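You operate a simulated robot arm through the tools that you are given. There is no shell and no other tool.

You are at the controls of a simulated two-armed robot. One attempt, no reset.

Task
On the middle of the beech table, fold the blue cover cloth in half and then in half again.

Only the result counts: the job must be done as asked and must still hold three seconds after the hand-in. Knocking over, shifting, dropping, spilling or breaking anything else fails it. A push-on lid holds only when it is set on centred and level and pressed home; a screw cap is set on level and turned clockwise until tight. Flat cloth is picked up by pressing the open fingertips on it (5 to 10 N) and closing them slowly along it; thin cloth reads only 2 to 8 mm in the jaws.

Robot
Two 7-joint arms with two-finger grippers on one trunk, on a base that drives. Base frame: it is fixed to the floor where the robot stands at the start and does not move with it; the origin is under the middle of the robot, x ahead of it, y to its left, z up; the surface under the hand at the start is at about z = 0.82. Lengths are in m, angles in degrees, forces in N, time in s.
The left shoulder is at the start at [0.057, 0.176, 1.152], the right one opposite. With the tool pointing down near the work surface each hand reaches from about 0.26 to 0.86 m from the robot's upright axis, wherever it stands, measured 20 degrees to its own side. Places, roughly: middle of the beech table [0.5, -0.1, 0.8]. Payload 2.94 kg a hand.
The TCP of each hand is the grasp point between the finger pads, 0.03 m short of the fingertips. In the tool frame z runs along the fingers and y along their closing line. The gripper opens to 0.138 m. The gripper's body begins 0.109 m behind the TCP.
Orientation is told as [roll, pitch, yaw] about the base's x, y, z axes, in that order, counted from this pose: with the fingers straight down and closing along the base's y, the tool's x points along the base's -x, its y along +y and its z along -z.

Tools
- The arms move only by the tool apply_moves. It takes "left_targets", "right_targets" or both (then of equal length, played together; a hand with none holds still); each is one flat list of numbers, 7 for each row, row after row: the shift along the base's x, y, z in units of 250 mm (1.0 is 250 mm), then the turn, a rotation vector about the base's x, y, z in units of 180 degrees (1.0 is 180 degrees), then the finger opening in m, from 0 to 0.138. In form: [dx, dy, dz, wx, wy, wz, jaw, dx, dy, dz, wx, wy, wz, jaw, ...]. A call has 1 to 20 rows; each row is the pose to reach, as a shift and turn from the pose commanded when the call began. A call with a number of a shift or a turn outside -1 to 1 is refused whole. Each row takes 0.2 s and may step no farther than 0.05 m and 8.6 degrees from the row before; otherwise, or with a gripper value out of range, the whole call is refused. A pose out of reach is approached as far as the arm can. The call stops where the force on the tool passes 40 N (or 10 N more than at its start, if that is more) or the arm is blocked; 0.2 s more then pass. Each finger halts on what it meets, pressing with about 37 N; the grip force reading is that of the motor and also rises with nothing between the fingers. The clock runs only during rows and for 0.2 s after the last one: add rows that repeat a pose to give the fingers time. The reply holds the time, the measured pose of the TCP, the force on the tool along the base axes, the opening and the grip force, in the units named above and with some noise, with the torque about the TCP (base axes, N m) and any sound that the robot's microphone picked up.
- Cameras (640 x 400 px; columns grow to the right, rows downward): "scene" is now at [0.1399, 0.0048, 1.6246]; the picture's right is [0.04, -1.00, -0.00], its down [-0.82, -0.03, -0.57] and it looks along [0.57, 0.02, -0.82] (base axes); focal length 279 px, centre (320, 200). "left" rides on the left gripper at [0.071, -0.019, -0.146] in its tool frame; the picture's right is [0.26, 0.96, 0.00], its down [-0.85, 0.23, -0.48] and it looks along [-0.46, 0.13, 0.88] (tool axes); focal length 280 px, centre (320, 200). "right" rides on the right gripper at [0.071, 0.019, -0.146] in its tool frame; the picture's right is [-0.26, 0.97, 0.00], its down [-0.85, -0.23, -0.48] and it looks along [-0.46, -0.12, 0.88] (tool axes); focal length 280 px, centre (320, 200).
- get_image(camera): a new picture of that camera. No time passes.
- raise_lower(by): slides the trunk up (or, below 0, down) by that many m; the arms and the scene camera ride with it, the base frame stays. It gives what a move gives, with no picture.
- roll_base(legs): drives the robot by 1 to 6 legs, each [ahead, turn to the left] in m and degrees, along the robot's own axes; the way and the turn of a leg run together, so that a leg with both is an arc; at most 1.5 m and 180 degrees a leg. The arms and the cameras ride along, it lands a little off, and it stops where it bumps. It gives what a move gives.
- head_to(pan, tilt): turns the head with the scene camera to pan (to the left, within 120 degrees either way) and tilt (down, from -29 to 69), counted from straight ahead of the robot. It gives what a move gives.
- locate(camera, pixels): for up to 12 pixels [column, row] of the newest picture of that camera ("zoom" is the newest enlarged one), the place [x, y, z] in the base frame of the surface seen there, good to about 0.002 m, but the place of the scene camera against the robot may be out by one fixed shift of up to 0.012 m in any direction. No time passes.
- inspect(camera, box): a new picture of the part [left, top, right, bottom] of that camera's present view, enlarged. No time passes.
- hand_in(): hands the job in; it is judged then, once.

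Open the grippers and draw the arms clear of the work before you hand the job in, unless the task says otherwise.

The tools are called after "Request:" as a command line: name --argument value ..., lists and objects as JSON in quotes. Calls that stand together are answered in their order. apply_moves: Moves the arms, as the interface text tells. Its arguments: {"type":"object","properties":{"left_targets":{"type":"array","items":{"type":"number"}},"right_targets":{"type":"array","items":{"type":"number"}}},"required":[]} The other tools are called the same way: raise_lower (by) slides the trunk up or down; roll_base (legs) drives the base; head_to (pan, tilt) turns the head that bears the scene camera; get_image (camera) takes a picture; locate (camera, pixels) gives the place of the surface under pixels of a picture; inspect (camera, box) takes an enlarged picture of a part of a camera's view; hand_in () hands the job in.

At the start:

```text
time: 0.0
left_ee_pos: [0.5792, 0.1774, 1.0581]
left_tool_rot: [0.0, 0.0, 0.0]
left_force: [-0.3, 0.1, -0.1]
left_moment: [0.03, 0.03, 0.01]
left_grip_width: 0.1382
left_finger_force: 0.1
right_ee_pos: [0.3786, -0.2108, 1.0025]
right_tool_rot: [0.1, 0.1, 0.0]
right_force: [-0.6, 0.3, 0.3]
right_moment: [-0.02, -0.03, 0.01]
right_grip_width: 0.1379
right_finger_force: 0.1
trunk travel left (down, up): [-0.325, 0.409]
robot x, y, heading: [0.0014, 0.0, 0.1]
head pan, tilt: [2.1, 55.4]
```

scene: 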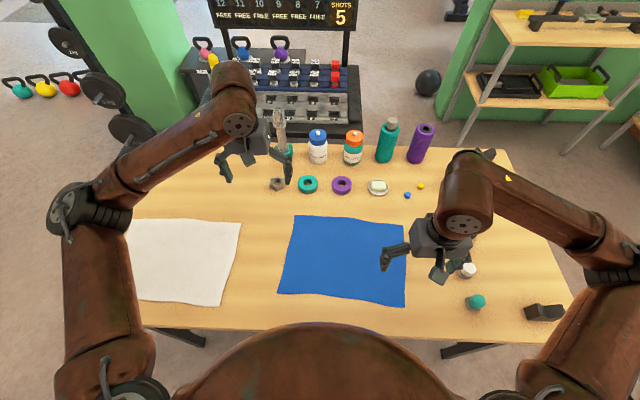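
right: 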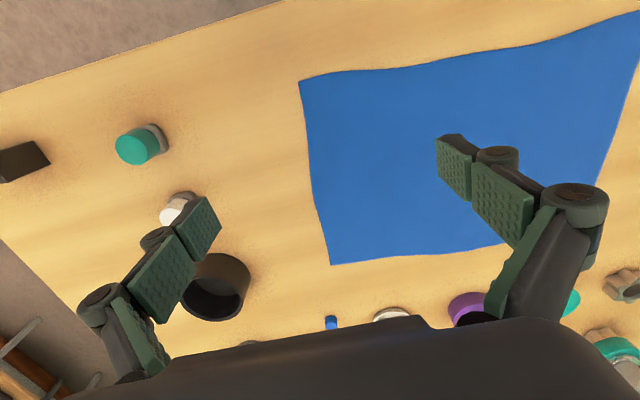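
left: 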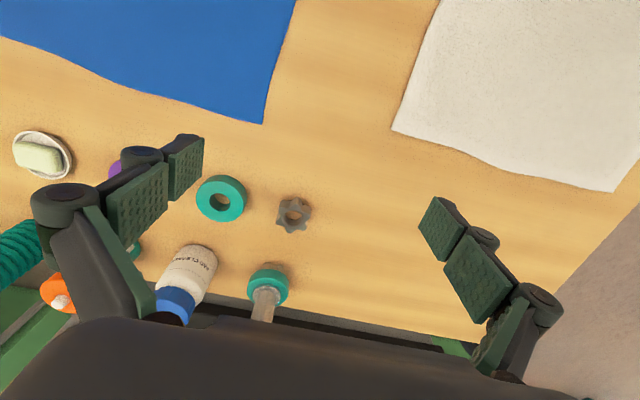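

The scene picture shows the blue cloth with corners near (295,215), (405,225), (405,306), (278,294). I'll locate these corners and nearby items first.

Request:
get_image --camera "scene"

Request:
locate --camera "scene" --pixels '[[296, 217], [380, 223], [403, 304], [280, 292], [287, 255], [340, 220], [340, 299], [405, 270], [342, 255], [260, 250], [470, 270], [476, 302]]'

Request:
inspect --camera "scene" --box '[240, 160, 480, 320]'

```text
taken
```

scene: 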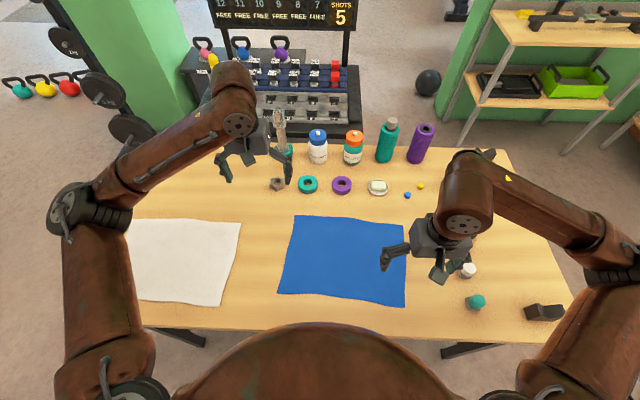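

```text
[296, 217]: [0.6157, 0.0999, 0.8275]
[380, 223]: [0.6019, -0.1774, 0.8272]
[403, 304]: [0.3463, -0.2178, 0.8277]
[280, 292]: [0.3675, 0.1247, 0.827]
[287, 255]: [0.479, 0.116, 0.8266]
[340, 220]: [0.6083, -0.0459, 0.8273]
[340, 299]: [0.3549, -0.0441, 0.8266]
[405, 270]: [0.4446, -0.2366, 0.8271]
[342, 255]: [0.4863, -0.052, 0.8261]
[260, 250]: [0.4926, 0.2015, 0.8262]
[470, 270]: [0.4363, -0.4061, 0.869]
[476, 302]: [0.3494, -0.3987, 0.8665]
```

```text
2.50 times, centred on (360, 240) of scene
```

zoom: 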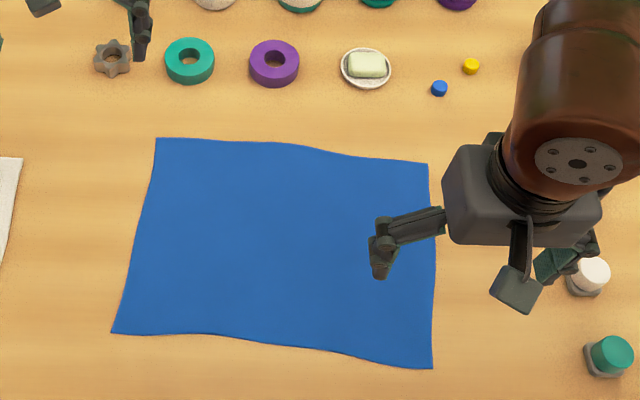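

I'll compare cloth corners between the scene zoom and the hand cameras to calibrate the scene camera's shift, and locate nearby objects.

Request:
locate --camera "zoom" --pixels '[[157, 140], [425, 166], [430, 365], [115, 331], [268, 86], [190, 83], [365, 86], [112, 75], [590, 275], [606, 355], [435, 270], [282, 144]]'

Request:
get_image --camera "right"

Request:
locate --camera "right" --pixels '[[302, 84], [333, 261], [230, 260], [215, 300], [165, 210], [138, 145], [200, 255], [325, 322], [20, 160]]'

Request:
get_image --camera "left"

Request:
locate --camera "left" --pixels '[[262, 121], [293, 5], [110, 75], [395, 128], [614, 190], [220, 180], [293, 200], [40, 140], [440, 3]]'

```text
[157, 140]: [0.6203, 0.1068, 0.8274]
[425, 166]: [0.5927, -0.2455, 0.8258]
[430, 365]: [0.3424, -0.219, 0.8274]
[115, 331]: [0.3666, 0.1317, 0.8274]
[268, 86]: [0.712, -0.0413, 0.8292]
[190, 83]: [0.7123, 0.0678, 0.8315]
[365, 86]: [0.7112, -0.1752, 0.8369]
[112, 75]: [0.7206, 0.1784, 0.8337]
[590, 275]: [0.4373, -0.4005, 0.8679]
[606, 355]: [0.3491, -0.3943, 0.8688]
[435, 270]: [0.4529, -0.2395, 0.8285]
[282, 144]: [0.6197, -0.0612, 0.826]
```

```text
taken
```

right: 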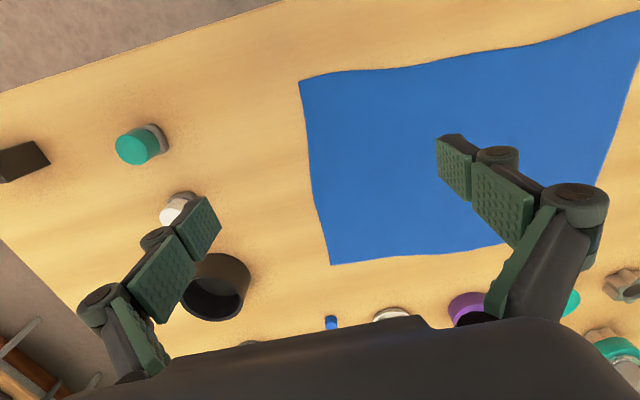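

```text
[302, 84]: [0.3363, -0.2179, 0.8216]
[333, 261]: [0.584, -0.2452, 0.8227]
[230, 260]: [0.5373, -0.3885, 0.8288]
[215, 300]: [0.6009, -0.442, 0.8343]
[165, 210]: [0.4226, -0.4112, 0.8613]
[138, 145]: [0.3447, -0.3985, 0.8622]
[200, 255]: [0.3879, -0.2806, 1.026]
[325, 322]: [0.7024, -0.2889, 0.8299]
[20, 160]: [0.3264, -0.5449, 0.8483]
```

```text
taken
```

left: 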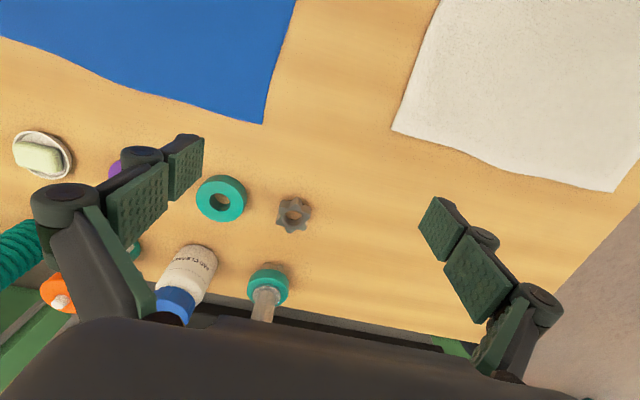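

```text
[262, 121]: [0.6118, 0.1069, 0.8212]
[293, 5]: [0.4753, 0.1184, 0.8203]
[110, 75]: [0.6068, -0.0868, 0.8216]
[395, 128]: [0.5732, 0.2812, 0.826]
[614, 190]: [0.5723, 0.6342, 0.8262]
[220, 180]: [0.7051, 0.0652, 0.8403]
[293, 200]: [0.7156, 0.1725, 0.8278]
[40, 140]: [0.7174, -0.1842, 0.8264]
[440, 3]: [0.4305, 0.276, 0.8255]
```

The scene camera reads about (+0.007, 0, +0.006) off from the hand cameras, so the true cloth is about 0.35 x 0.25 m at z≈0.821. I'll locate points along the left and right edges in the zoom picture to plan the two-handed left-to-right fold.

Request:
locate --camera "zoom" --pixels '[[153, 160], [148, 185], [143, 210], [135, 240], [129, 265], [123, 295], [119, 313], [429, 190], [430, 215], [432, 320], [431, 345], [200, 335]]'

Request:
inspect --camera "scene" --box '[230, 190, 350, 310]'

```text
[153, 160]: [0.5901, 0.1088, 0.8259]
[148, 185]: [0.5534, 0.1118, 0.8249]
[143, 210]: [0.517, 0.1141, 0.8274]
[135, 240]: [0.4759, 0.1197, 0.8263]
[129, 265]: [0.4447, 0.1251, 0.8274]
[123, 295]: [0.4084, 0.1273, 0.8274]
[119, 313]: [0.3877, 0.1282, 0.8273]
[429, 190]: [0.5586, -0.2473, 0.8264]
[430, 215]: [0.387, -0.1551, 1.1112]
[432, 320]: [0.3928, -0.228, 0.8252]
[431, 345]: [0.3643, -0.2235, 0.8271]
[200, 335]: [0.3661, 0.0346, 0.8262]
```

```text
3.33 times, centred on (290, 250) of scene
```

zoom: 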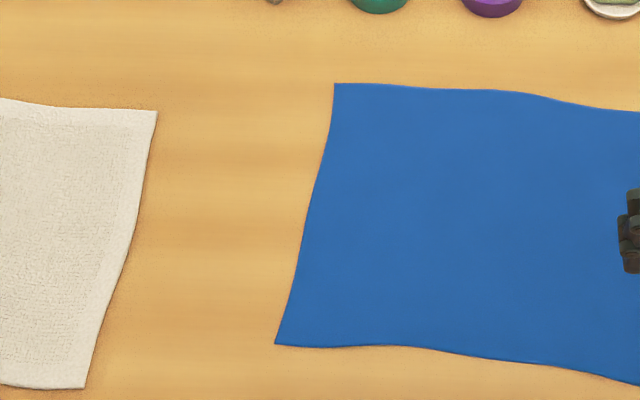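

Left edge lies near (0.583, 0.109) to (0.381, 0.129). I'll bring both hands above the left edge (left hand at far corner, right hand at near corner), staying high, with the jaws narrowed.

Request:
apply_moves --left_targets '[0.002, -0.037, -0.064, 0, 0, -0.004, 0.06, 0.004, -0.074, -0.128, 0, 0, -0.008, 0.06, 0.006, -0.11, -0.192, 0, 0, -0.012, 0.06, 0.008, -0.147, -0.256, 0, 0, -0.016, 0.06, 0.01, -0.184, -0.32, 0, 0, -0.02, 0.06, 0.012, -0.22, -0.384, 0, 0, -0.024, 0.06, 0.014, -0.257, -0.448, 0, 0, -0.028, 0.06, 0.015, -0.294, -0.512, 0, 0, -0.03, 0.06]' --right_targets '[0, 0.12, 0, 0, 0, -0.004, 0.06, 0, 0.24, 0, 0, 0, -0.008, 0.06, 0, 0.36, 0, 0, 0, -0.012, 0.06, 0, 0.48, 0, 0, 0, -0.016, 0.06, 0, 0.6, 0, 0, 0, -0.02, 0.06, 0, 0.72, 0, 0, 0, -0.024, 0.06, 0, 0.84, 0, 0, 0, -0.028, 0.06, 0, 0.96, 0, 0, 0, -0.03, 0.06]'

Request:
get_image --camera "scene"

```text
time: 1.8
left_ee_pos: [0.5833, 0.105, 0.9292]
left_tool_rot: [0.0, 0.0, -5.4]
left_force: [-0.3, -0.3, -0.3]
left_moment: [-0.03, 0.0, 0.0]
left_grip_width: 0.0601
left_finger_force: 0.0
right_ee_pos: [0.3778, 0.0307, 1.0021]
right_tool_rot: [0.1, 0.0, -5.6]
right_force: [-0.4, 0.5, -0.2]
right_moment: [0.0, -0.03, -0.02]
right_grip_width: 0.06
right_finger_force: 0.1
trunk travel left (down, up): [-0.325, 0.409]
robot x, y, heading: [-0.0011, 0.0023, 0.0]
head pan, tilt: [2.1, 55.4]
```

```text
taken
```

scene: 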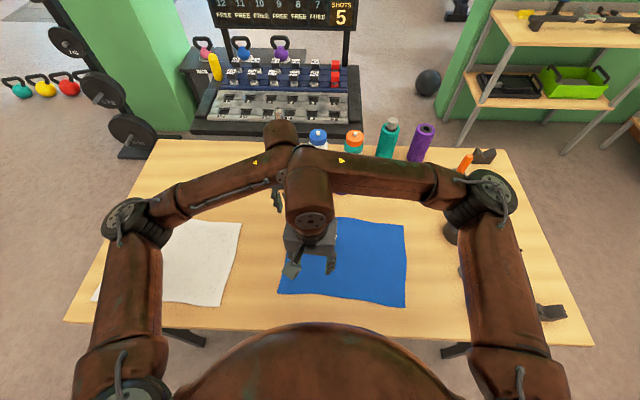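

Both arms' wrists appear close near (295,150) in the picture. I'll locate the arm surfaces to check the clearance before moving further.

Request:
locate --camera "scene" --pixels '[[305, 165], [305, 190], [340, 165], [400, 175], [480, 195], [275, 132], [285, 145], [255, 165], [200, 190], [125, 215], [300, 150], [320, 150]]'

Request:
get_image --camera "left"

Request:
get_image --camera "right"

```text
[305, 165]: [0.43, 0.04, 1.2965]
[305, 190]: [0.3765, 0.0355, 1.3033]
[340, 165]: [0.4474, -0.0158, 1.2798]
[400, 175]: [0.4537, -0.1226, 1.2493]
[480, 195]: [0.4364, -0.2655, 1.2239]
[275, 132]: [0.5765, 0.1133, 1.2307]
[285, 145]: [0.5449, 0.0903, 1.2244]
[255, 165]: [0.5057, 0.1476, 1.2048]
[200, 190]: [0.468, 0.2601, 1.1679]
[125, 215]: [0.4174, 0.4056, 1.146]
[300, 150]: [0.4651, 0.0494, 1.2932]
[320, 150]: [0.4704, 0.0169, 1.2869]
```

```text
taken
```

left: 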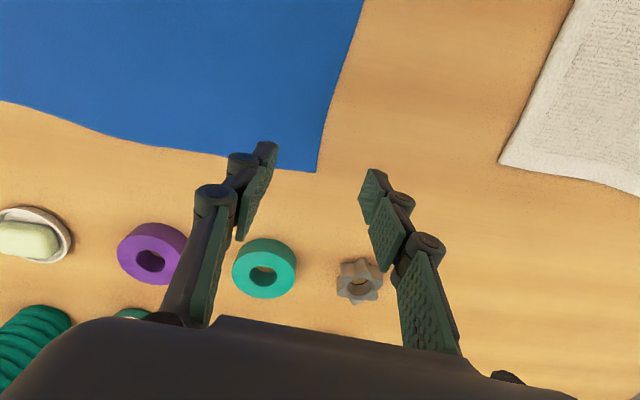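

```text
taken
```

right: 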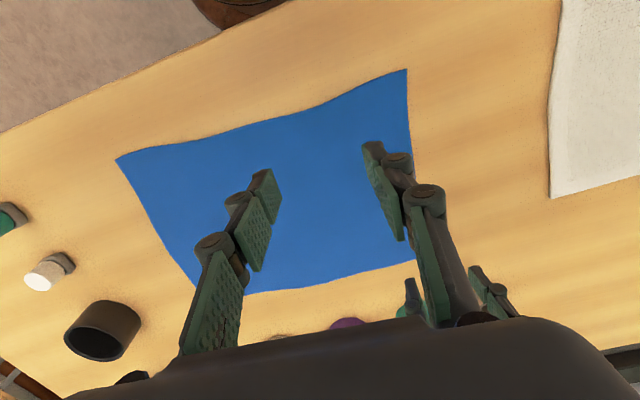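

Clearance between left forearm (~(0.51,0.15)) and right wrist (~(0.47,0.05)) will be tight, so I'll tilt the hands away from each other (left wrist forward, right wrist back). First I check the positions of the bottles behind.

Request:
locate --camera "scene" --pixels '[[318, 133], [354, 138], [387, 125], [421, 130], [279, 113], [388, 152], [275, 200], [465, 162], [485, 156]]'

Request:
locate --camera "left" --pixels '[[316, 168], [330, 100], [345, 50], [361, 5], [200, 155], [500, 163], [30, 330]]'

Request:
locate --camera "right" --pixels '[[406, 71], [408, 100], [410, 130], [120, 160], [192, 285], [411, 262], [552, 100], [260, 130]]'

```text
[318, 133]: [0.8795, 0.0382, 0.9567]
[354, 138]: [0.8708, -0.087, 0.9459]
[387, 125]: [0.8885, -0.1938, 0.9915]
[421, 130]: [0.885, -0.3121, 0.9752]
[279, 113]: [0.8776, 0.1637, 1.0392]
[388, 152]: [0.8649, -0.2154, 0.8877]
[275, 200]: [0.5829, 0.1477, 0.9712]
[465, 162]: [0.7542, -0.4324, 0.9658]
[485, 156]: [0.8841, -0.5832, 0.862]
```

```text
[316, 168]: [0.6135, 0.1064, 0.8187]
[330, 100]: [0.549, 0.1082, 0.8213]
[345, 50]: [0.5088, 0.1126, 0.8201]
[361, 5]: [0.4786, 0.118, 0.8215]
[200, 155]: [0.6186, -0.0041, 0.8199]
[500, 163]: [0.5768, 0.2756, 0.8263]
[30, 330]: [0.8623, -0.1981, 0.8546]
```

```text
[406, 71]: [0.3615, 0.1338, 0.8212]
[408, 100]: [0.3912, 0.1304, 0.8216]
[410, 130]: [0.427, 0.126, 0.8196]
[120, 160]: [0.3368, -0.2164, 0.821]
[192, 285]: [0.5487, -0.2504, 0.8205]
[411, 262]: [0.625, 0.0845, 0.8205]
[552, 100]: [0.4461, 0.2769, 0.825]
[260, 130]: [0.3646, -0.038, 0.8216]
```

Bottles stand at x≈0.88, leaving room. I'll tilt the left hand +15° and the right hand −18° about y (wrists apart), then slide the right hand to above the near-left corner.

Request:
apply_moves --left_targets '[0, 0, 0, 0, 0.017, 0, 0.06, 0, 0, 0, 0, 0.034, 0, 0.06, 0, 0, 0, 0, 0.051, 0, 0.06, 0, 0, 0, 0, 0.068, 0, 0.06, 0, 0, 0, 0, 0.083, 0, 0.06, 0, 0, 0, 0, 0.083, 0, 0.06, 0, 0, 0, 0, 0.083, 0, 0.06, 0, 0, 0, 0, 0.083, 0, 0.06, 0, 0, 0, 0, 0.083, 0, 0.06, 0, 0, 0, 0, 0.083, 0, 0.06]' --right_targets '[0, 0, 0, 0, -0.02, 0, 0.06, 0, 0, 0, 0, -0.04, 0, 0.06, 0.01, 0, 0, 0, -0.06, 0, 0.06, 0.02, 0, 0, 0, -0.08, 0, 0.06, 0.026, 0, 0, 0, -0.1, 0, 0.06, 0.026, 0.073, 0, 0, -0.1, 0, 0.06, 0.026, 0.146, 0, 0, -0.1, 0, 0.06, 0.026, 0.219, 0, 0, -0.1, 0, 0.06, 0.026, 0.292, 0, 0, -0.1, 0, 0.06, 0.026, 0.363, 0, 0, -0.1, 0, 0.06]'

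Request:
get_image --camera "scene"

```text
time: 4.0
left_ee_pos: [0.5834, 0.1046, 0.9304]
left_tool_rot: [-1.4, 14.9, -5.6]
left_force: [-0.3, -0.4, -0.6]
left_moment: [-0.01, 0.01, 0.0]
left_grip_width: 0.0598
left_finger_force: 0.1
right_ee_pos: [0.3843, 0.1216, 1.0016]
right_tool_rot: [1.7, -17.9, -5.7]
right_force: [0.7, 0.0, -0.4]
right_moment: [-0.04, 0.01, -0.04]
right_grip_width: 0.06
right_finger_force: 0.0
trunk travel left (down, up): [-0.325, 0.409]
robot x, y, heading: [0.0004, -0.0016, -0.0]
head pan, tilt: [2.1, 55.4]
```

```text
taken
```

scene: 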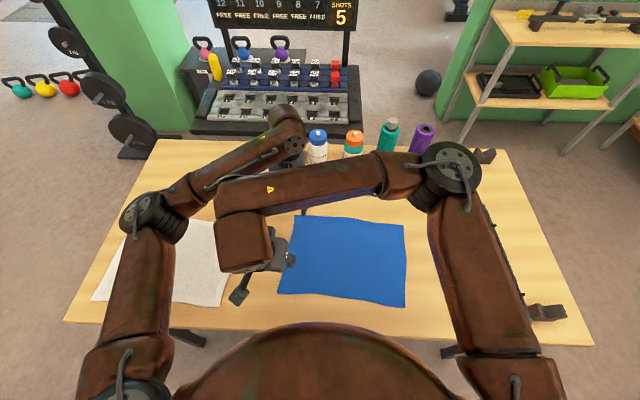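

The poses are reached without contact. I'll measure the gap between the left forearm (~(200,185)) and right wrist (~(225,195)).

Request:
locate --camera "scene" --pixels '[[222, 188], [250, 180], [225, 205], [245, 235], [265, 235], [205, 190], [225, 172], [260, 155], [190, 195], [285, 140], [320, 180], [385, 170]]'

Request:
get_image --camera "left"

Request:
get_image --camera "right"

```text
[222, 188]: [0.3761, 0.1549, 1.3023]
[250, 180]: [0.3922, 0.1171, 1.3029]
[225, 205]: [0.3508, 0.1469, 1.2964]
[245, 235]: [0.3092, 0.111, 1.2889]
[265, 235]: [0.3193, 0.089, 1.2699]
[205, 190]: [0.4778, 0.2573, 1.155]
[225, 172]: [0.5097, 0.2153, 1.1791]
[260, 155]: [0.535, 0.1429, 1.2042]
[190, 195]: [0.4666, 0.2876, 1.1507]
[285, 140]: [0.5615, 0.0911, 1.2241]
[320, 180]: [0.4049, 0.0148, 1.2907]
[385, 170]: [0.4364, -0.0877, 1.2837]
```

```text
taken
```

left: 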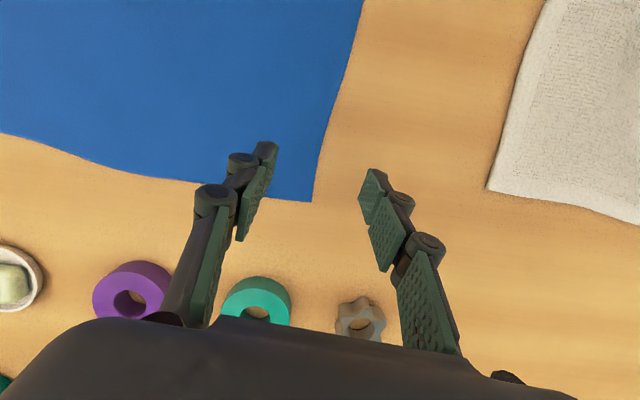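

```text
taken
```

right: 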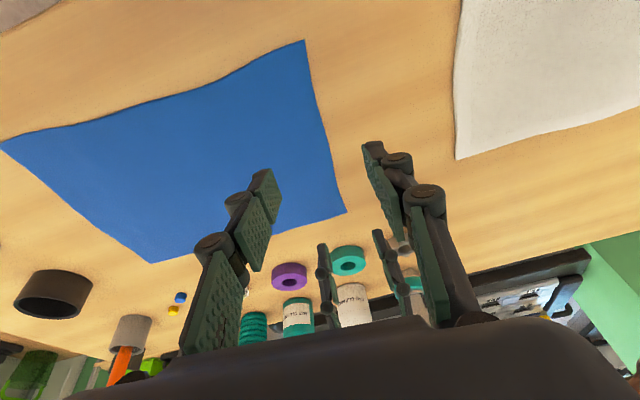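

Clearance is about 0.1 m. Now I level the closing lines, set the jaws to 0.04 m and lower both hands to just above the cloth edge (TCP z≈0.857).

Request:
apply_moves --left_targets '[0.002, 0.002, -0.05, 0.003, 0, 0, 0.04, 0.002, 0.004, -0.1, 0.006, 0, 0, 0.04, 0.002, 0.006, -0.15, 0.009, 0, 0, 0.04, 0.002, 0.008, -0.2, 0.0105, 0, 0, 0.04, 0.002, 0.008, -0.25, 0.0105, 0, 0, 0.04, 0.002, 0.008, -0.27, 0.0105, 0, 0, 0.04, 0.002, 0.008, -0.285, 0.0105, 0, 0, 0.04, 0.002, 0.008, -0.294, 0.0105, 0, 0, 0.04]' --right_targets '[0.002, 0.008, -0.1, -0.002, 0, 0, 0.04, 0.002, 0.016, -0.2, -0.004, 0, 0, 0.04, 0.002, 0.024, -0.3, -0.0067, 0, 0, 0.04, 0.002, 0.032, -0.4, -0.0067, 0, 0, 0.04, 0.002, 0.032, -0.48, -0.0067, 0, 0, 0.04, 0.002, 0.032, -0.53, -0.0067, 0, 0, 0.04, 0.002, 0.032, -0.565, -0.0067, 0, 0, 0.04, 0.002, 0.032, -0.578, -0.0067, 0, 0, 0.04]'

Request:
get_image --camera "left"

Request:
get_image --camera "right"

Request:
get_image --camera "scene"

```text
time: 5.8
left_ee_pos: [0.5837, 0.1051, 0.8568]
left_tool_rot: [0.4, 15.1, -5.1]
left_force: [0.0, 0.3, -0.6]
left_moment: [0.03, 0.01, 0.0]
left_grip_width: 0.0399
left_finger_force: 0.0
right_ee_pos: [0.3846, 0.1286, 0.8584]
right_tool_rot: [0.6, -17.9, -5.3]
right_force: [-0.5, 0.7, -0.2]
right_moment: [0.0, 0.0, 0.02]
right_grip_width: 0.04
right_finger_force: 0.1
trunk travel left (down, up): [-0.325, 0.409]
robot x, y, heading: [0.002, -0.0007, 0.2]
head pan, tilt: [2.1, 55.4]
```

```text
taken
```

left: 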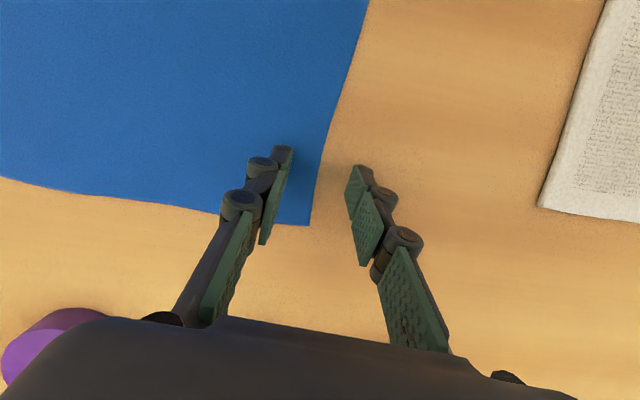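

```text
taken
```

right: 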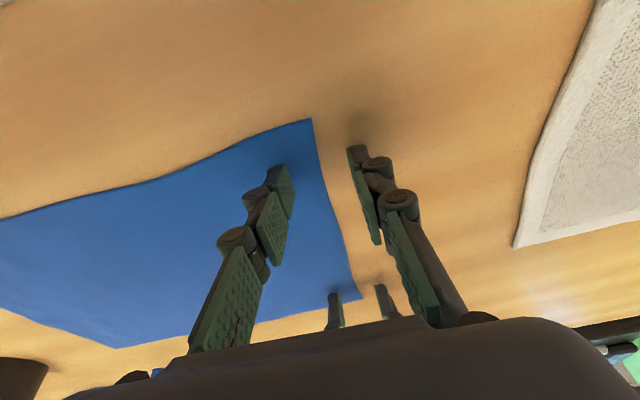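

```text
taken
```

scene: 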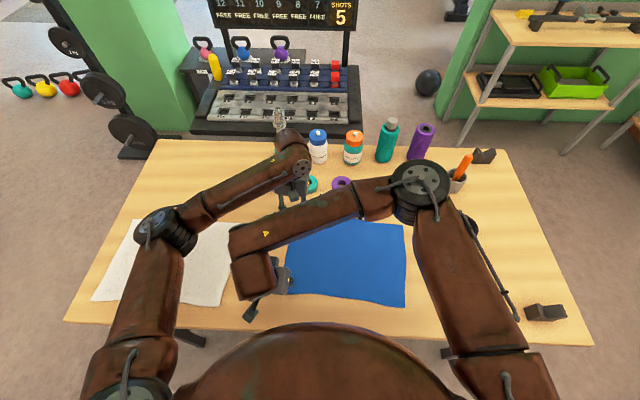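

The cloth edge sits midway between the fingertips of both hands (left: edge (322,170) between tips (290,150) and (352,170)). I'll lower in 1 mm steps until contact force shows.

Request:
apply_moves --left_targets '[0, 0, -0.006, 0, 0, 0, 0.04, 0, 0, -0.01, 0, 0, 0, 0.04, 0, 0, -0.014, 0, 0, 0, 0.04, 0, 0, -0.018, 0, 0, 0, 0.04]' --right_targets '[0, 0.004, -0.008, 0, 0, 0, 0.04, 0, 0.004, -0.014, 0, 0, 0, 0.04, 0, 0.004, -0.019, 0, 0, 0, 0.04, 0, 0.004, -0.024, 0, 0, 0, 0.04]'

```text
time: 6.8
left_ee_pos: [0.5837, 0.1053, 0.8538]
left_tool_rot: [0.5, 15.1, -5.2]
left_force: [-0.3, 0.9, -0.6]
left_moment: [0.01, 0.01, 0.0]
left_grip_width: 0.0401
left_finger_force: 0.0
right_ee_pos: [0.3859, 0.1291, 0.8524]
right_tool_rot: [0.4, -18.1, -5.2]
right_force: [-0.7, -2.8, 17.2]
right_moment: [-0.55, 0.08, 0.0]
right_grip_width: 0.0425
right_finger_force: 1.3
trunk travel left (down, up): [-0.325, 0.409]
robot x, y, heading: [0.004, -0.0009, 0.2]
head pan, tilt: [2.1, 55.4]
```

Right hand contacts with 17 N mostly on its inner finger; left is not touching yet. I'll level the right closing line slightly (outer finger down) and lower the left a bit.

Request:
apply_moves --left_targets '[0, 0, -0.003, -0.003, 0, 0, 0.04, 0, 0, -0.006, -0.005, 0, 0, 0.04]' --right_targets '[0, 0, 0.002, -0.004, 0, 0, 0.04, 0, 0, 0.002, -0.007, 0, 0, 0.04]'

```text
time: 7.4
left_ee_pos: [0.583, 0.1074, 0.8536]
left_tool_rot: [-0.4, 14.9, -5.3]
left_force: [-1.2, -0.5, 4.1]
left_moment: [-0.12, 0.02, -0.01]
left_grip_width: 0.0401
left_finger_force: 0.2
right_ee_pos: [0.3855, 0.1289, 0.8525]
right_tool_rot: [-0.7, -18.2, -5.0]
right_force: [1.5, 2.2, 16.9]
right_moment: [0.2, -0.09, -0.08]
right_grip_width: 0.0418
right_finger_force: 0.9
trunk travel left (down, up): [-0.325, 0.409]
robot x, y, heading: [-0.0006, -0.0058, 0.3]
head pan, tilt: [2.1, 55.4]
```

Left presses 4 N (inner finger), right 17 N. I'll ease the right up ~1 mm and press the left ~0.5 mm more to get both to about 7–8 N.

Request:
apply_moves --left_targets '[0, 0, -0.002, -0.001, 0, 0, 0.04, 0, 0, -0.003, -0.001, 0, 0, 0.04]' --right_targets '[0, 0, 0.002, 0.001, 0, 0, 0.04, 0, 0, 0.004, 0.002, 0, 0, 0.04]'

```text
time: 8.0
left_ee_pos: [0.5822, 0.1055, 0.8522]
left_tool_rot: [-0.6, 14.9, -5.4]
left_force: [-2.1, 1.0, 14.6]
left_moment: [-0.25, 0.03, -0.08]
left_grip_width: 0.0402
left_finger_force: 0.1
right_ee_pos: [0.3842, 0.1296, 0.8531]
right_tool_rot: [-0.6, -18.1, -4.9]
right_force: [1.8, 0.6, 6.4]
right_moment: [-0.08, -0.05, 0.06]
right_grip_width: 0.0407
right_finger_force: 0.1
trunk travel left (down, up): [-0.325, 0.409]
robot x, y, heading: [-0.0008, -0.0018, 0.2]
head pan, tilt: [2.1, 55.4]
```

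Left reads 14.6 N, right 6.4 N. I'll ease the left slightly and close both jaws slowly (3 mm per row) along the cloth.

Request:
apply_moves --left_targets '[0, 0, 0.0015, 0, 0, 0, 0.04, 0, 0, 0.0015, 0, 0, 0, 0.037, 0, 0, 0.0015, 0, 0, 0, 0.034, 0, 0, 0.0015, 0, 0, 0, 0.031, 0, 0, 0.0015, 0, 0, 0, 0.028, 0, 0, 0.0015, 0, 0, 0, 0.025, 0, 0, 0.0015, 0, 0, 0, 0.022, 0, 0, 0.0015, 0, 0, 0, 0.019]' --right_targets '[0, 0, 0, 0, 0, 0, 0.04, 0, 0, 0, 0, 0, 0, 0.037, 0, 0, 0, 0, 0, 0, 0.034, 0, 0, 0, 0, 0, 0, 0.031, 0, 0, 0, 0, 0, 0, 0.028, 0, 0, 0, 0, 0, 0, 0.025, 0, 0, 0, 0, 0, 0, 0.022, 0, 0, 0, 0, 0, 0, 0.019]'

Request:
get_image --camera "left"

Request:
get_image --camera "right"

```text
time: 9.8
left_ee_pos: [0.5841, 0.107, 0.8519]
left_tool_rot: [-0.5, 15.1, -5.3]
left_force: [-0.5, -2.4, 13.3]
left_moment: [-0.3, 0.0, 0.01]
left_grip_width: 0.0195
left_finger_force: 0.2
right_ee_pos: [0.3857, 0.1283, 0.8523]
right_tool_rot: [-0.5, -18.2, -5.0]
right_force: [0.9, 0.3, -0.6]
right_moment: [0.02, 0.01, -0.02]
right_grip_width: 0.0193
right_finger_force: 0.1
trunk travel left (down, up): [-0.325, 0.409]
robot x, y, heading: [0.0011, 0.0007, 0.2]
head pan, tilt: [2.1, 55.4]
```

```text
taken
```

left: 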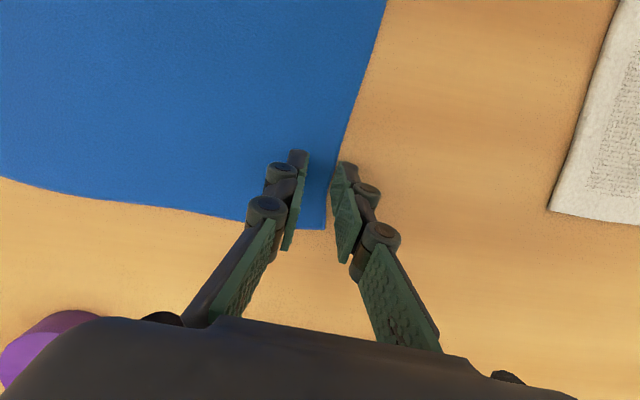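

```text
taken
```

right: 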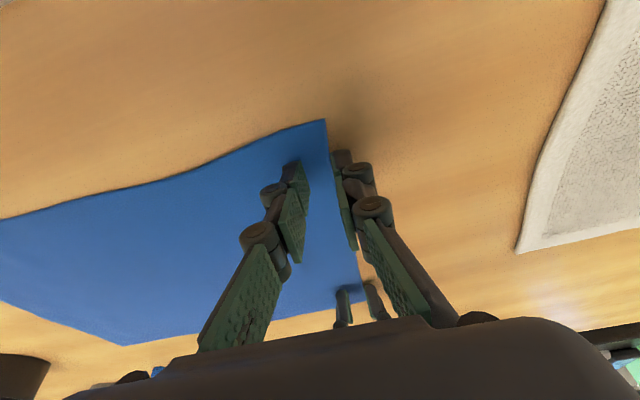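

The left cloth edge is moving with the finger toward the outer finger; the right lost its pressing force, so I'll press it down ~1 mm again and continue closing.

Request:
apply_moves --left_targets '[0, 0, 0.0005, 0, 0, 0, 0.019, 0, 0, 0.0005, 0, 0, 0, 0.019, 0, 0, 0.0005, 0, 0, 0, 0.016, 0, 0, 0.0005, 0, 0, 0, 0.013]' --right_targets '[0, 0, -0.002, 0, 0, 0, 0.019, 0, 0, -0.004, 0, 0, 0, 0.019, 0, 0, -0.004, 0, 0, 0, 0.016, 0, 0, -0.004, 0, 0, 0, 0.013]'

Request:
inspect --camera "left" --box '[240, 110, 440, 250]'

Request:
inspect --camera "right" --box '[240, 90, 440, 230]'

```text
time: 10.8
left_ee_pos: [0.5829, 0.1069, 0.851]
left_tool_rot: [-0.5, 15.0, -5.4]
left_force: [-1.2, 0.5, 5.6]
left_moment: [-0.08, 0.01, 0.0]
left_grip_width: 0.0126
left_finger_force: 0.0
right_ee_pos: [0.3849, 0.1289, 0.8517]
right_tool_rot: [-0.5, -18.1, -5.0]
right_force: [-0.6, -0.5, 2.5]
right_moment: [-0.07, -0.01, 0.03]
right_grip_width: 0.0131
right_finger_force: 0.2
trunk travel left (down, up): [-0.325, 0.409]
robot x, y, heading: [-0.0031, 0.0006, 0.1]
head pan, tilt: [2.1, 55.4]
```

```text
2.86 times, centred on (340, 180) of left
```

zoom: 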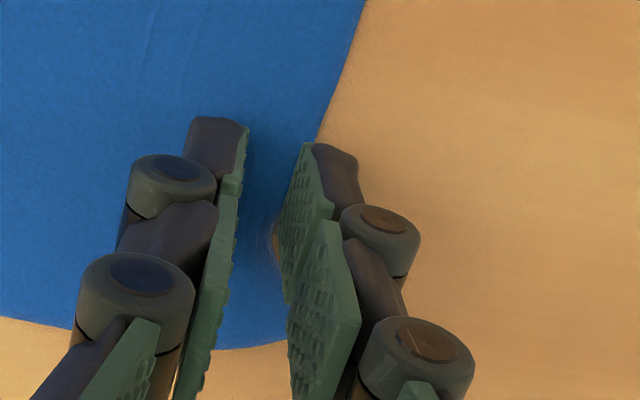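

```text
2.86 times, centred on (340, 160) of right
```

zoom: 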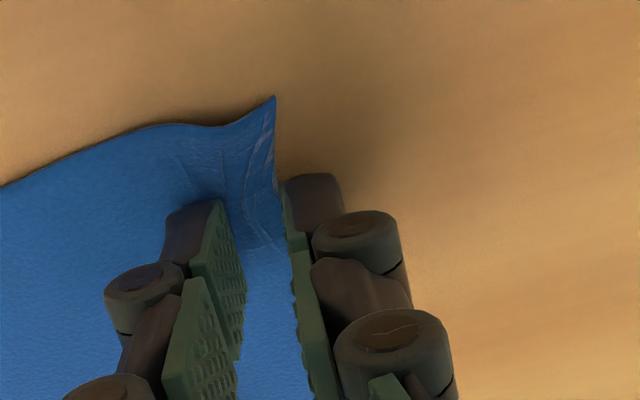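

The right hand's cloth edge is curling up against the outer finger, as wanted. I'll keep closing to zero with a light press on the right.

Request:
apply_moves --left_targets '[0, 0, 0, 0, 0, 0, 0.01, 0, 0, 0, 0, 0, 0, 0.007, 0, 0, 0, 0, 0, 0, 0.004, 0, 0, 0, 0, 0, 0, 0, 0, 0, 0, 0, 0, 0, 0, 0, 0, 0, 0, 0, 0, 0]' --right_targets '[0, 0, -0.002, 0, 0, 0, 0.01, 0, 0, -0.002, 0, 0, 0, 0.007, 0, 0, -0.002, 0, 0, 0, 0.004, 0, 0, -0.002, 0, 0, 0, 0, 0, 0, -0.002, 0, 0, 0, 0, 0, 0, -0.002, 0, 0, 0, 0]'

Request:
inspect --camera "left" --box '[240, 110, 440, 250]'

Request:
inspect --camera "right" --box '[240, 90, 440, 230]'

```text
time: 12.2
left_ee_pos: [0.5835, 0.1062, 0.8518]
left_tool_rot: [-0.6, 15.0, -5.2]
left_force: [-0.8, 0.2, -0.4]
left_moment: [-0.01, -0.01, 0.0]
left_grip_width: 0.0038
left_finger_force: 30.2
right_ee_pos: [0.3853, 0.1288, 0.8516]
right_tool_rot: [-0.5, -18.1, -5.0]
right_force: [0.6, 1.1, -0.3]
right_moment: [0.01, -0.02, 0.01]
right_grip_width: 0.0
right_finger_force: 28.3
trunk travel left (down, up): [-0.325, 0.409]
robot x, y, heading: [0.0008, 0.0048, -0.1]
head pan, tilt: [2.1, 55.4]
```

```text
2.86 times, centred on (340, 180) of left
```

zoom: 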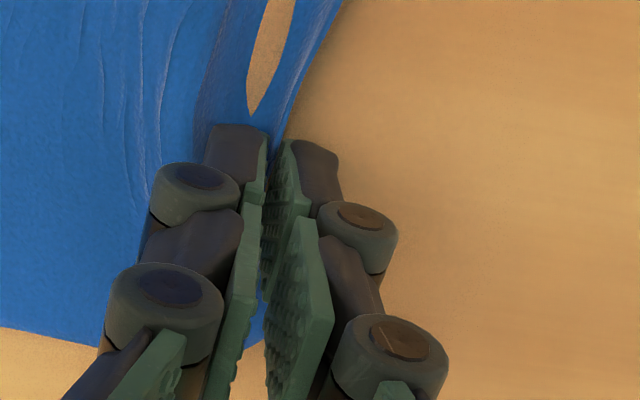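

```text
2.86 times, centred on (340, 160) of right
```

zoom: 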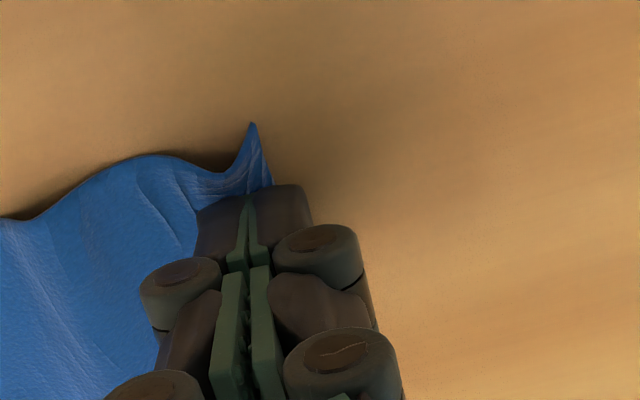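

Left reads 3.8 mm with cloth pinched; right reads 0.0 (missed). I'll lift the right hand 2 cm, open it, shift ~1 cm inward and look.

Request:
apply_moves --right_targets '[0, 0, 0.04, 0, 0, 0, 0, 0, 0, 0.08, 0, 0, 0, 0.02, 0, 0, 0.08, 0, 0, 0, 0.045, 0, -0.02, 0.08, 0, 0, 0, 0.045, 0, -0.04, 0.08, 0, 0, 0, 0.045]'

Request:
inspect --camera "right" --box '[220, 80, 460, 230]'

Request:
get_image --camera "right"

Request:
get_image --camera "scene"

```text
time: 13.4
left_ee_pos: [0.5842, 0.1075, 0.851]
left_tool_rot: [-0.6, 15.0, -5.3]
left_force: [-0.6, -0.2, 1.1]
left_moment: [0.06, 0.01, -0.05]
left_grip_width: 0.0051
left_finger_force: 30.0
right_ee_pos: [0.3848, 0.1195, 0.8711]
right_tool_rot: [-0.4, -18.1, -5.0]
right_force: [0.6, 0.3, 0.2]
right_moment: [0.04, 0.04, 0.0]
right_grip_width: 0.0449
right_finger_force: 0.1
trunk travel left (down, up): [-0.325, 0.409]
robot x, y, heading: [-0.0006, 0.0004, 0.4]
head pan, tilt: [2.1, 55.4]
```

```text
2.67 times, centred on (340, 155) of right
```

zoom: 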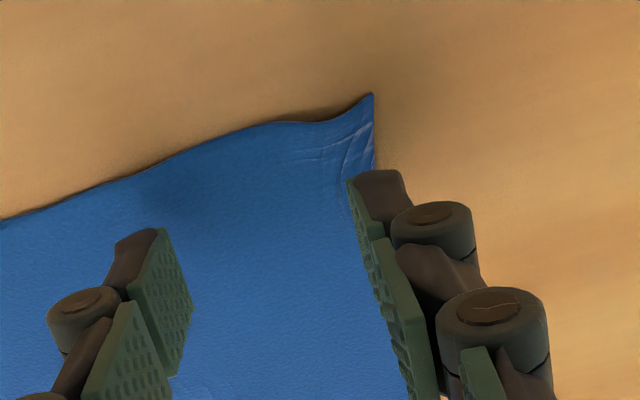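

```text
taken
```

right: 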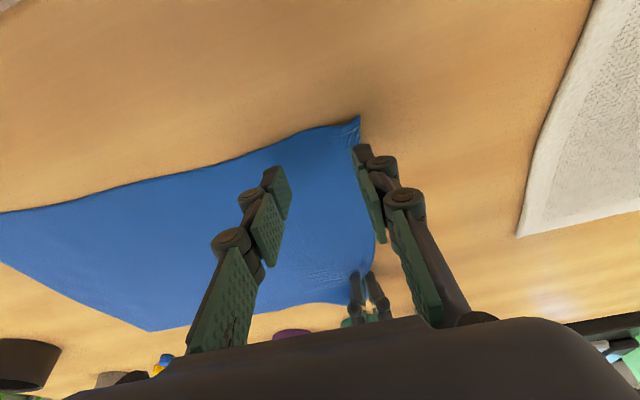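

```text
taken
```

scene: 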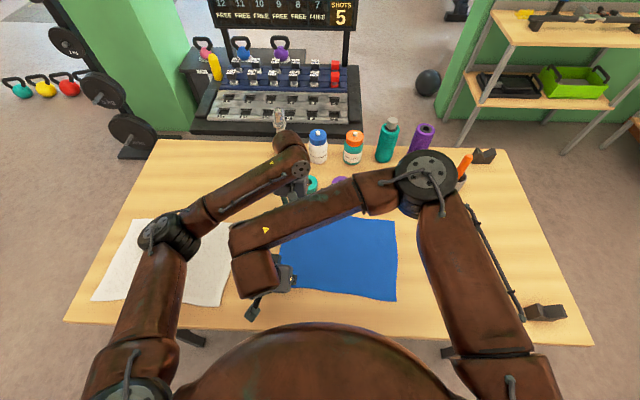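

The whole cloth slid left by ~2.5 cm. I'll locate its new corner near the right hand to regrip with both fingers on the cloth.

Request:
locate --camera "right" --pixels '[[357, 120], [358, 135], [376, 225], [150, 325], [300, 150], [2, 215]]'

Request:
inspect --camera "scene" --box '[240, 190, 420, 320]'

```text
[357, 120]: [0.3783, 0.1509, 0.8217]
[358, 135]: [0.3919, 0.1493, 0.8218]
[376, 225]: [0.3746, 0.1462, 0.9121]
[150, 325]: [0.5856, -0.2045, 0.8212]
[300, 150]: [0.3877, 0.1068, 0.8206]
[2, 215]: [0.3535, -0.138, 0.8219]
```

```text
3.08 times, centred on (330, 255) of scene
```

zoom: 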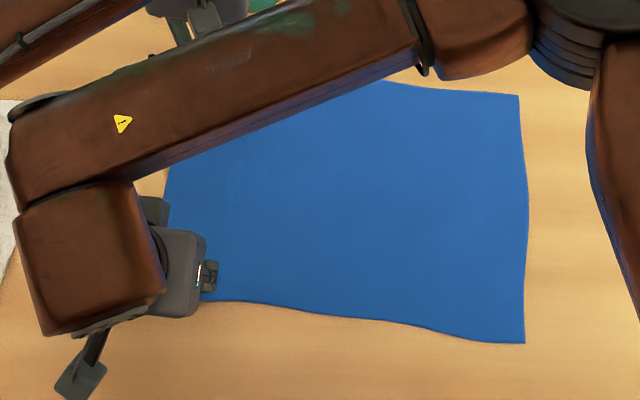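

Corner is now at (0.377, 0.152). I'll position the right hand so both fingertips press on cloth (TCP ≈ (0.401, 0.119)), level it, and go down to contact.

Request:
apply_moves --right_targets '[0.03, 0, 0, 0.002, 0, 0, 0.036, 0.064, 0, -0.03, 0.003, 0, 0, 0.036, 0.064, 0, -0.05, 0.003, 0, 0, 0.036, 0.064, 0, -0.064, 0.003, 0, 0, 0.036, 0.064, 0, -0.07, 0.003, 0, 0, 0.036, 0.064, 0, -0.074, 0.003, 0, 0, 0.036]'

Request:
inspect --camera "right" --box '[220, 80, 460, 230]'

```text
time: 14.8
left_ee_pos: [0.5837, 0.1051, 0.8511]
left_tool_rot: [-0.8, 15.1, -5.4]
left_force: [2.5, -0.3, 1.6]
left_moment: [-0.18, 0.01, 0.03]
left_grip_width: 0.004
left_finger_force: 38.5
right_ee_pos: [0.4009, 0.1192, 0.8527]
right_tool_rot: [0.3, -18.1, -5.3]
right_force: [0.4, -0.8, 9.4]
right_moment: [0.14, 0.01, -0.01]
right_grip_width: 0.0361
right_finger_force: 0.1
trunk travel left (down, up): [-0.325, 0.409]
robot x, y, heading: [0.0011, 0.004, -0.1]
head pan, tilt: [2.1, 55.4]
```

```text
2.67 times, centred on (340, 155) of right
```

zoom: 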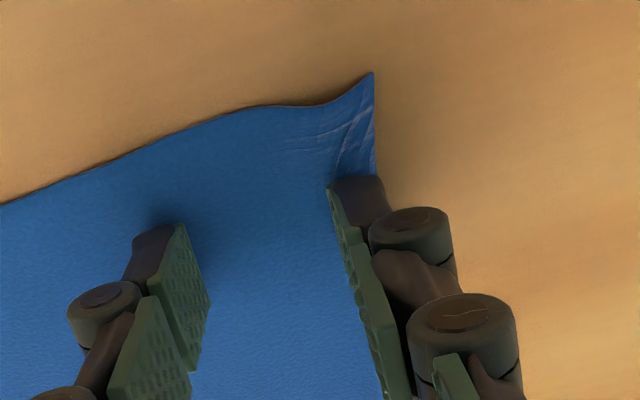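

Right presses 9.4 N on cloth with both fingers. I'll close slowly while pressing down slightly (about 0.7 mm over the first half) to keep the pressure.

Request:
apply_moves --right_targets '[0, 0, 0, 0.002, 0, 0, 0.033, 0, 0, -0.0005, 0.002, 0, 0, 0.03, 0, 0, -0.001, 0.002, 0, 0, 0.027, 0, 0, -0.0015, 0.002, 0, 0, 0.024, 0, 0, -0.002, 0.002, 0, 0, 0.021, 0, 0, -0.0025, 0.002, 0, 0, 0.018]'

Request:
inspect --camera "right" --box '[220, 80, 460, 230]'

```text
time: 16.2
left_ee_pos: [0.5828, 0.1051, 0.8515]
left_tool_rot: [-0.6, 14.9, -5.4]
left_force: [0.5, -0.4, 2.6]
left_moment: [-0.02, -0.03, 0.01]
left_grip_width: 0.006
left_finger_force: 31.2
right_ee_pos: [0.4009, 0.1191, 0.852]
right_tool_rot: [0.5, -18.1, -5.4]
right_force: [1.0, 2.3, 15.2]
right_moment: [0.17, 0.01, -0.01]
right_grip_width: 0.0184
right_finger_force: 0.0
trunk travel left (down, up): [-0.325, 0.409]
robot x, y, heading: [0.0019, -0.0001, 0.1]
head pan, tilt: [2.1, 55.4]
```

```text
2.67 times, centred on (340, 155) of right
```

zoom: 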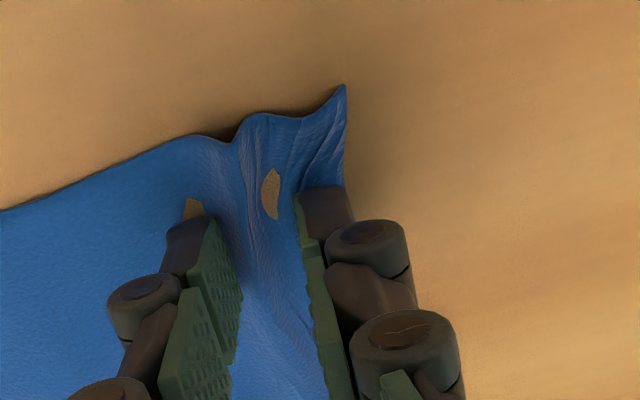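

A ridge is rising between the right fingertips. I'll finish closing.

Request:
apply_moves --right_targets '[0, 0, 0, 0, 0, 0, 0.015, 0, 0, -0.0005, 0, 0, 0, 0.012, 0, 0, -0.001, 0, 0, 0, 0.009, 0, 0, -0.0015, 0, 0, 0, 0.006, 0, 0, -0.0015, 0, 0, 0, 0.003, 0, 0, -0.0015, 0, 0, 0, 0, 0, 0, -0.0015, 0, 0, 0, 0]'

Request:
inspect --camera "right" --box '[220, 80, 460, 230]'

Request:
inspect --camera "left" --box '[220, 80, 460, 230]'

```text
time: 17.8
left_ee_pos: [0.5826, 0.1076, 0.8518]
left_tool_rot: [-0.6, 15.1, -5.3]
left_force: [1.7, -0.1, 4.2]
left_moment: [0.08, 0.04, -0.04]
left_grip_width: 0.0003
left_finger_force: 27.7
right_ee_pos: [0.4005, 0.1188, 0.8509]
right_tool_rot: [0.6, -18.0, -5.3]
right_force: [0.5, 0.2, 1.8]
right_moment: [-0.01, 0.1, -0.06]
right_grip_width: 0.0058
right_finger_force: 30.7
trunk travel left (down, up): [-0.325, 0.409]
robot x, y, heading: [-0.0004, -0.0021, -0.0]
head pan, tilt: [2.1, 55.4]
```

```text
2.67 times, centred on (340, 155) of right
```

zoom: 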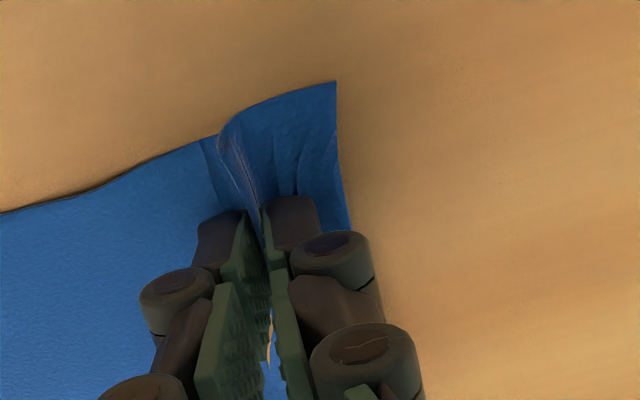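

```text
2.67 times, centred on (340, 155) of left
```

zoom: 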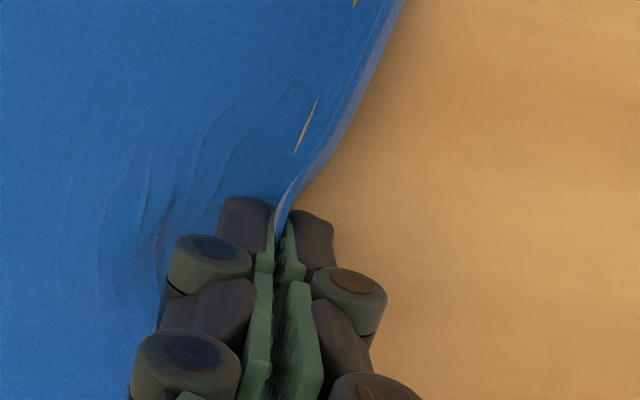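

Right holds a good ridge (5.8 mm). Left now reads 0.3 mm, possibly slipping; I'll lift the left 2 cm as a test and look.

Request:
apply_moves --left_targets '[0, 0, 0.03, 0, 0, 0, 0, 0, 0, 0.06, 0, 0, 0, 0, 0, 0, 0.09, 0, 0, 0, 0]'

Request:
get_image --camera "left"

```text
time: 18.6
left_ee_pos: [0.5827, 0.1067, 0.875]
left_tool_rot: [-0.7, 15.0, -5.4]
left_force: [-0.3, 0.4, 9.4]
left_moment: [0.17, -0.11, -0.09]
left_grip_width: 0.0001
left_finger_force: 25.5
right_ee_pos: [0.4009, 0.1196, 0.8505]
right_tool_rot: [0.5, -18.0, -5.2]
right_force: [0.1, 1.1, 0.7]
right_moment: [-0.09, 0.01, 0.0]
right_grip_width: 0.0043
right_finger_force: 30.3
trunk travel left (down, up): [-0.325, 0.409]
robot x, y, heading: [0.0019, 0.0008, 0.0]
head pan, tilt: [2.1, 55.4]
```

```text
taken
```

left: 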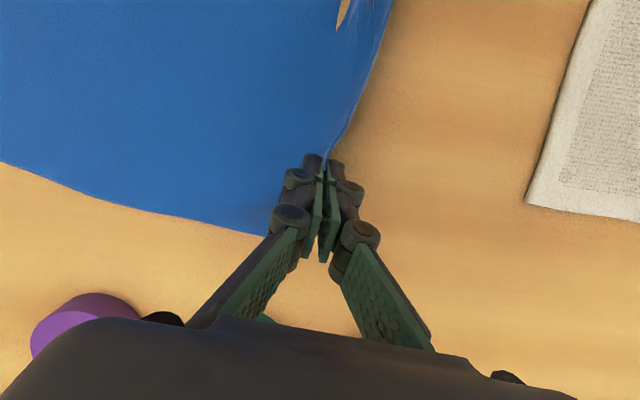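

I'll zoom in to see whether the cloth is still held by the left fingers.

Request:
inspect --camera "left" --box '[240, 100, 440, 270]'

Request:
inspect --camera "right" --box '[200, 80, 500, 330]'

Request:
locate --camera "left" --pixels '[[300, 150], [327, 155], [290, 160], [268, 230], [345, 120], [200, 210]]'

```text
2.35 times, centred on (340, 185) of left
```

zoom: 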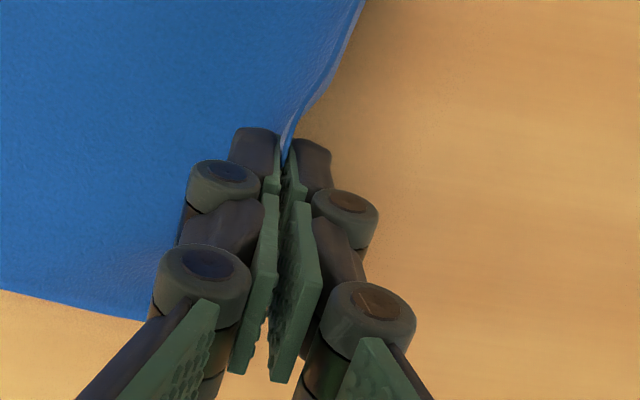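

```text
1.60 times, centred on (350, 205) of right
```

zoom: 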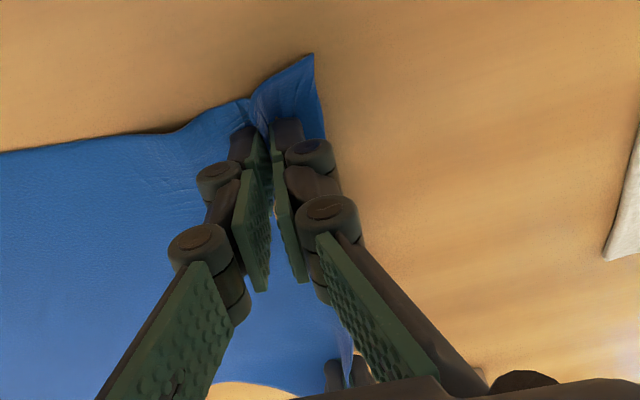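

```text
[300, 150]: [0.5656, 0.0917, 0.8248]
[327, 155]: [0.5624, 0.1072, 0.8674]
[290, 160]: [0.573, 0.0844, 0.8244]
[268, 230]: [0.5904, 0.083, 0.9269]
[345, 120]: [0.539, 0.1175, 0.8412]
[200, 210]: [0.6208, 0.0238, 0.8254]
```

The left holds only the very edge at its finger corner, so it is weak. I'll lower it, release, back off and regrip with a ridge like the right hand.

Request:
apply_moves --left_targets '[0, 0, -0.03, 0, 0, 0, 0, 0, 0, -0.06, 0, 0, 0, 0, 0, 0, -0.085, 0, 0, 0, 0.005, 0, 0, -0.085, 0, 0, 0, 0.015, 0, 0, -0.085, 0, 0, 0, 0.025, 0, 0, -0.06, 0, 0, 0, 0.036, 0, 0, -0.03, 0, 0, 0, 0.036, 0, 0, 0, 0, 0, 0, 0.036]'

Request:
get_image --camera "left"

```text
time: 20.4
left_ee_pos: [0.5824, 0.1072, 0.8723]
left_tool_rot: [-0.6, 15.0, -5.3]
left_force: [0.7, 0.8, 0.0]
left_moment: [0.0, -0.02, 0.02]
left_grip_width: 0.0361
left_finger_force: 0.1
right_ee_pos: [0.4024, 0.1186, 0.8512]
right_tool_rot: [0.5, -18.1, -5.3]
right_force: [0.1, -0.3, 0.3]
right_moment: [-0.08, -0.03, -0.01]
right_grip_width: 0.0074
right_finger_force: 36.2
trunk travel left (down, up): [-0.325, 0.409]
robot x, y, heading: [0.0021, -0.0015, -0.1]
head pan, tilt: [2.1, 55.4]
```

```text
taken
```

left: 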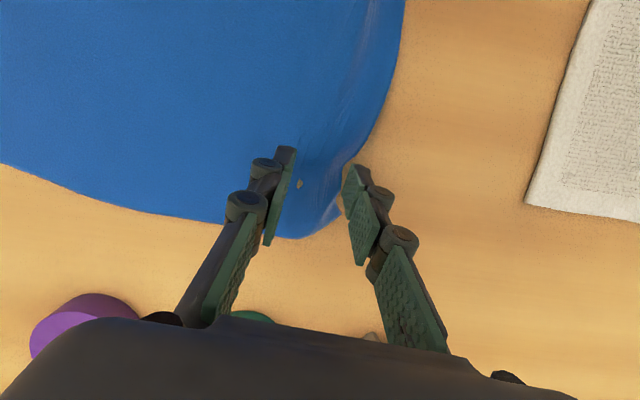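

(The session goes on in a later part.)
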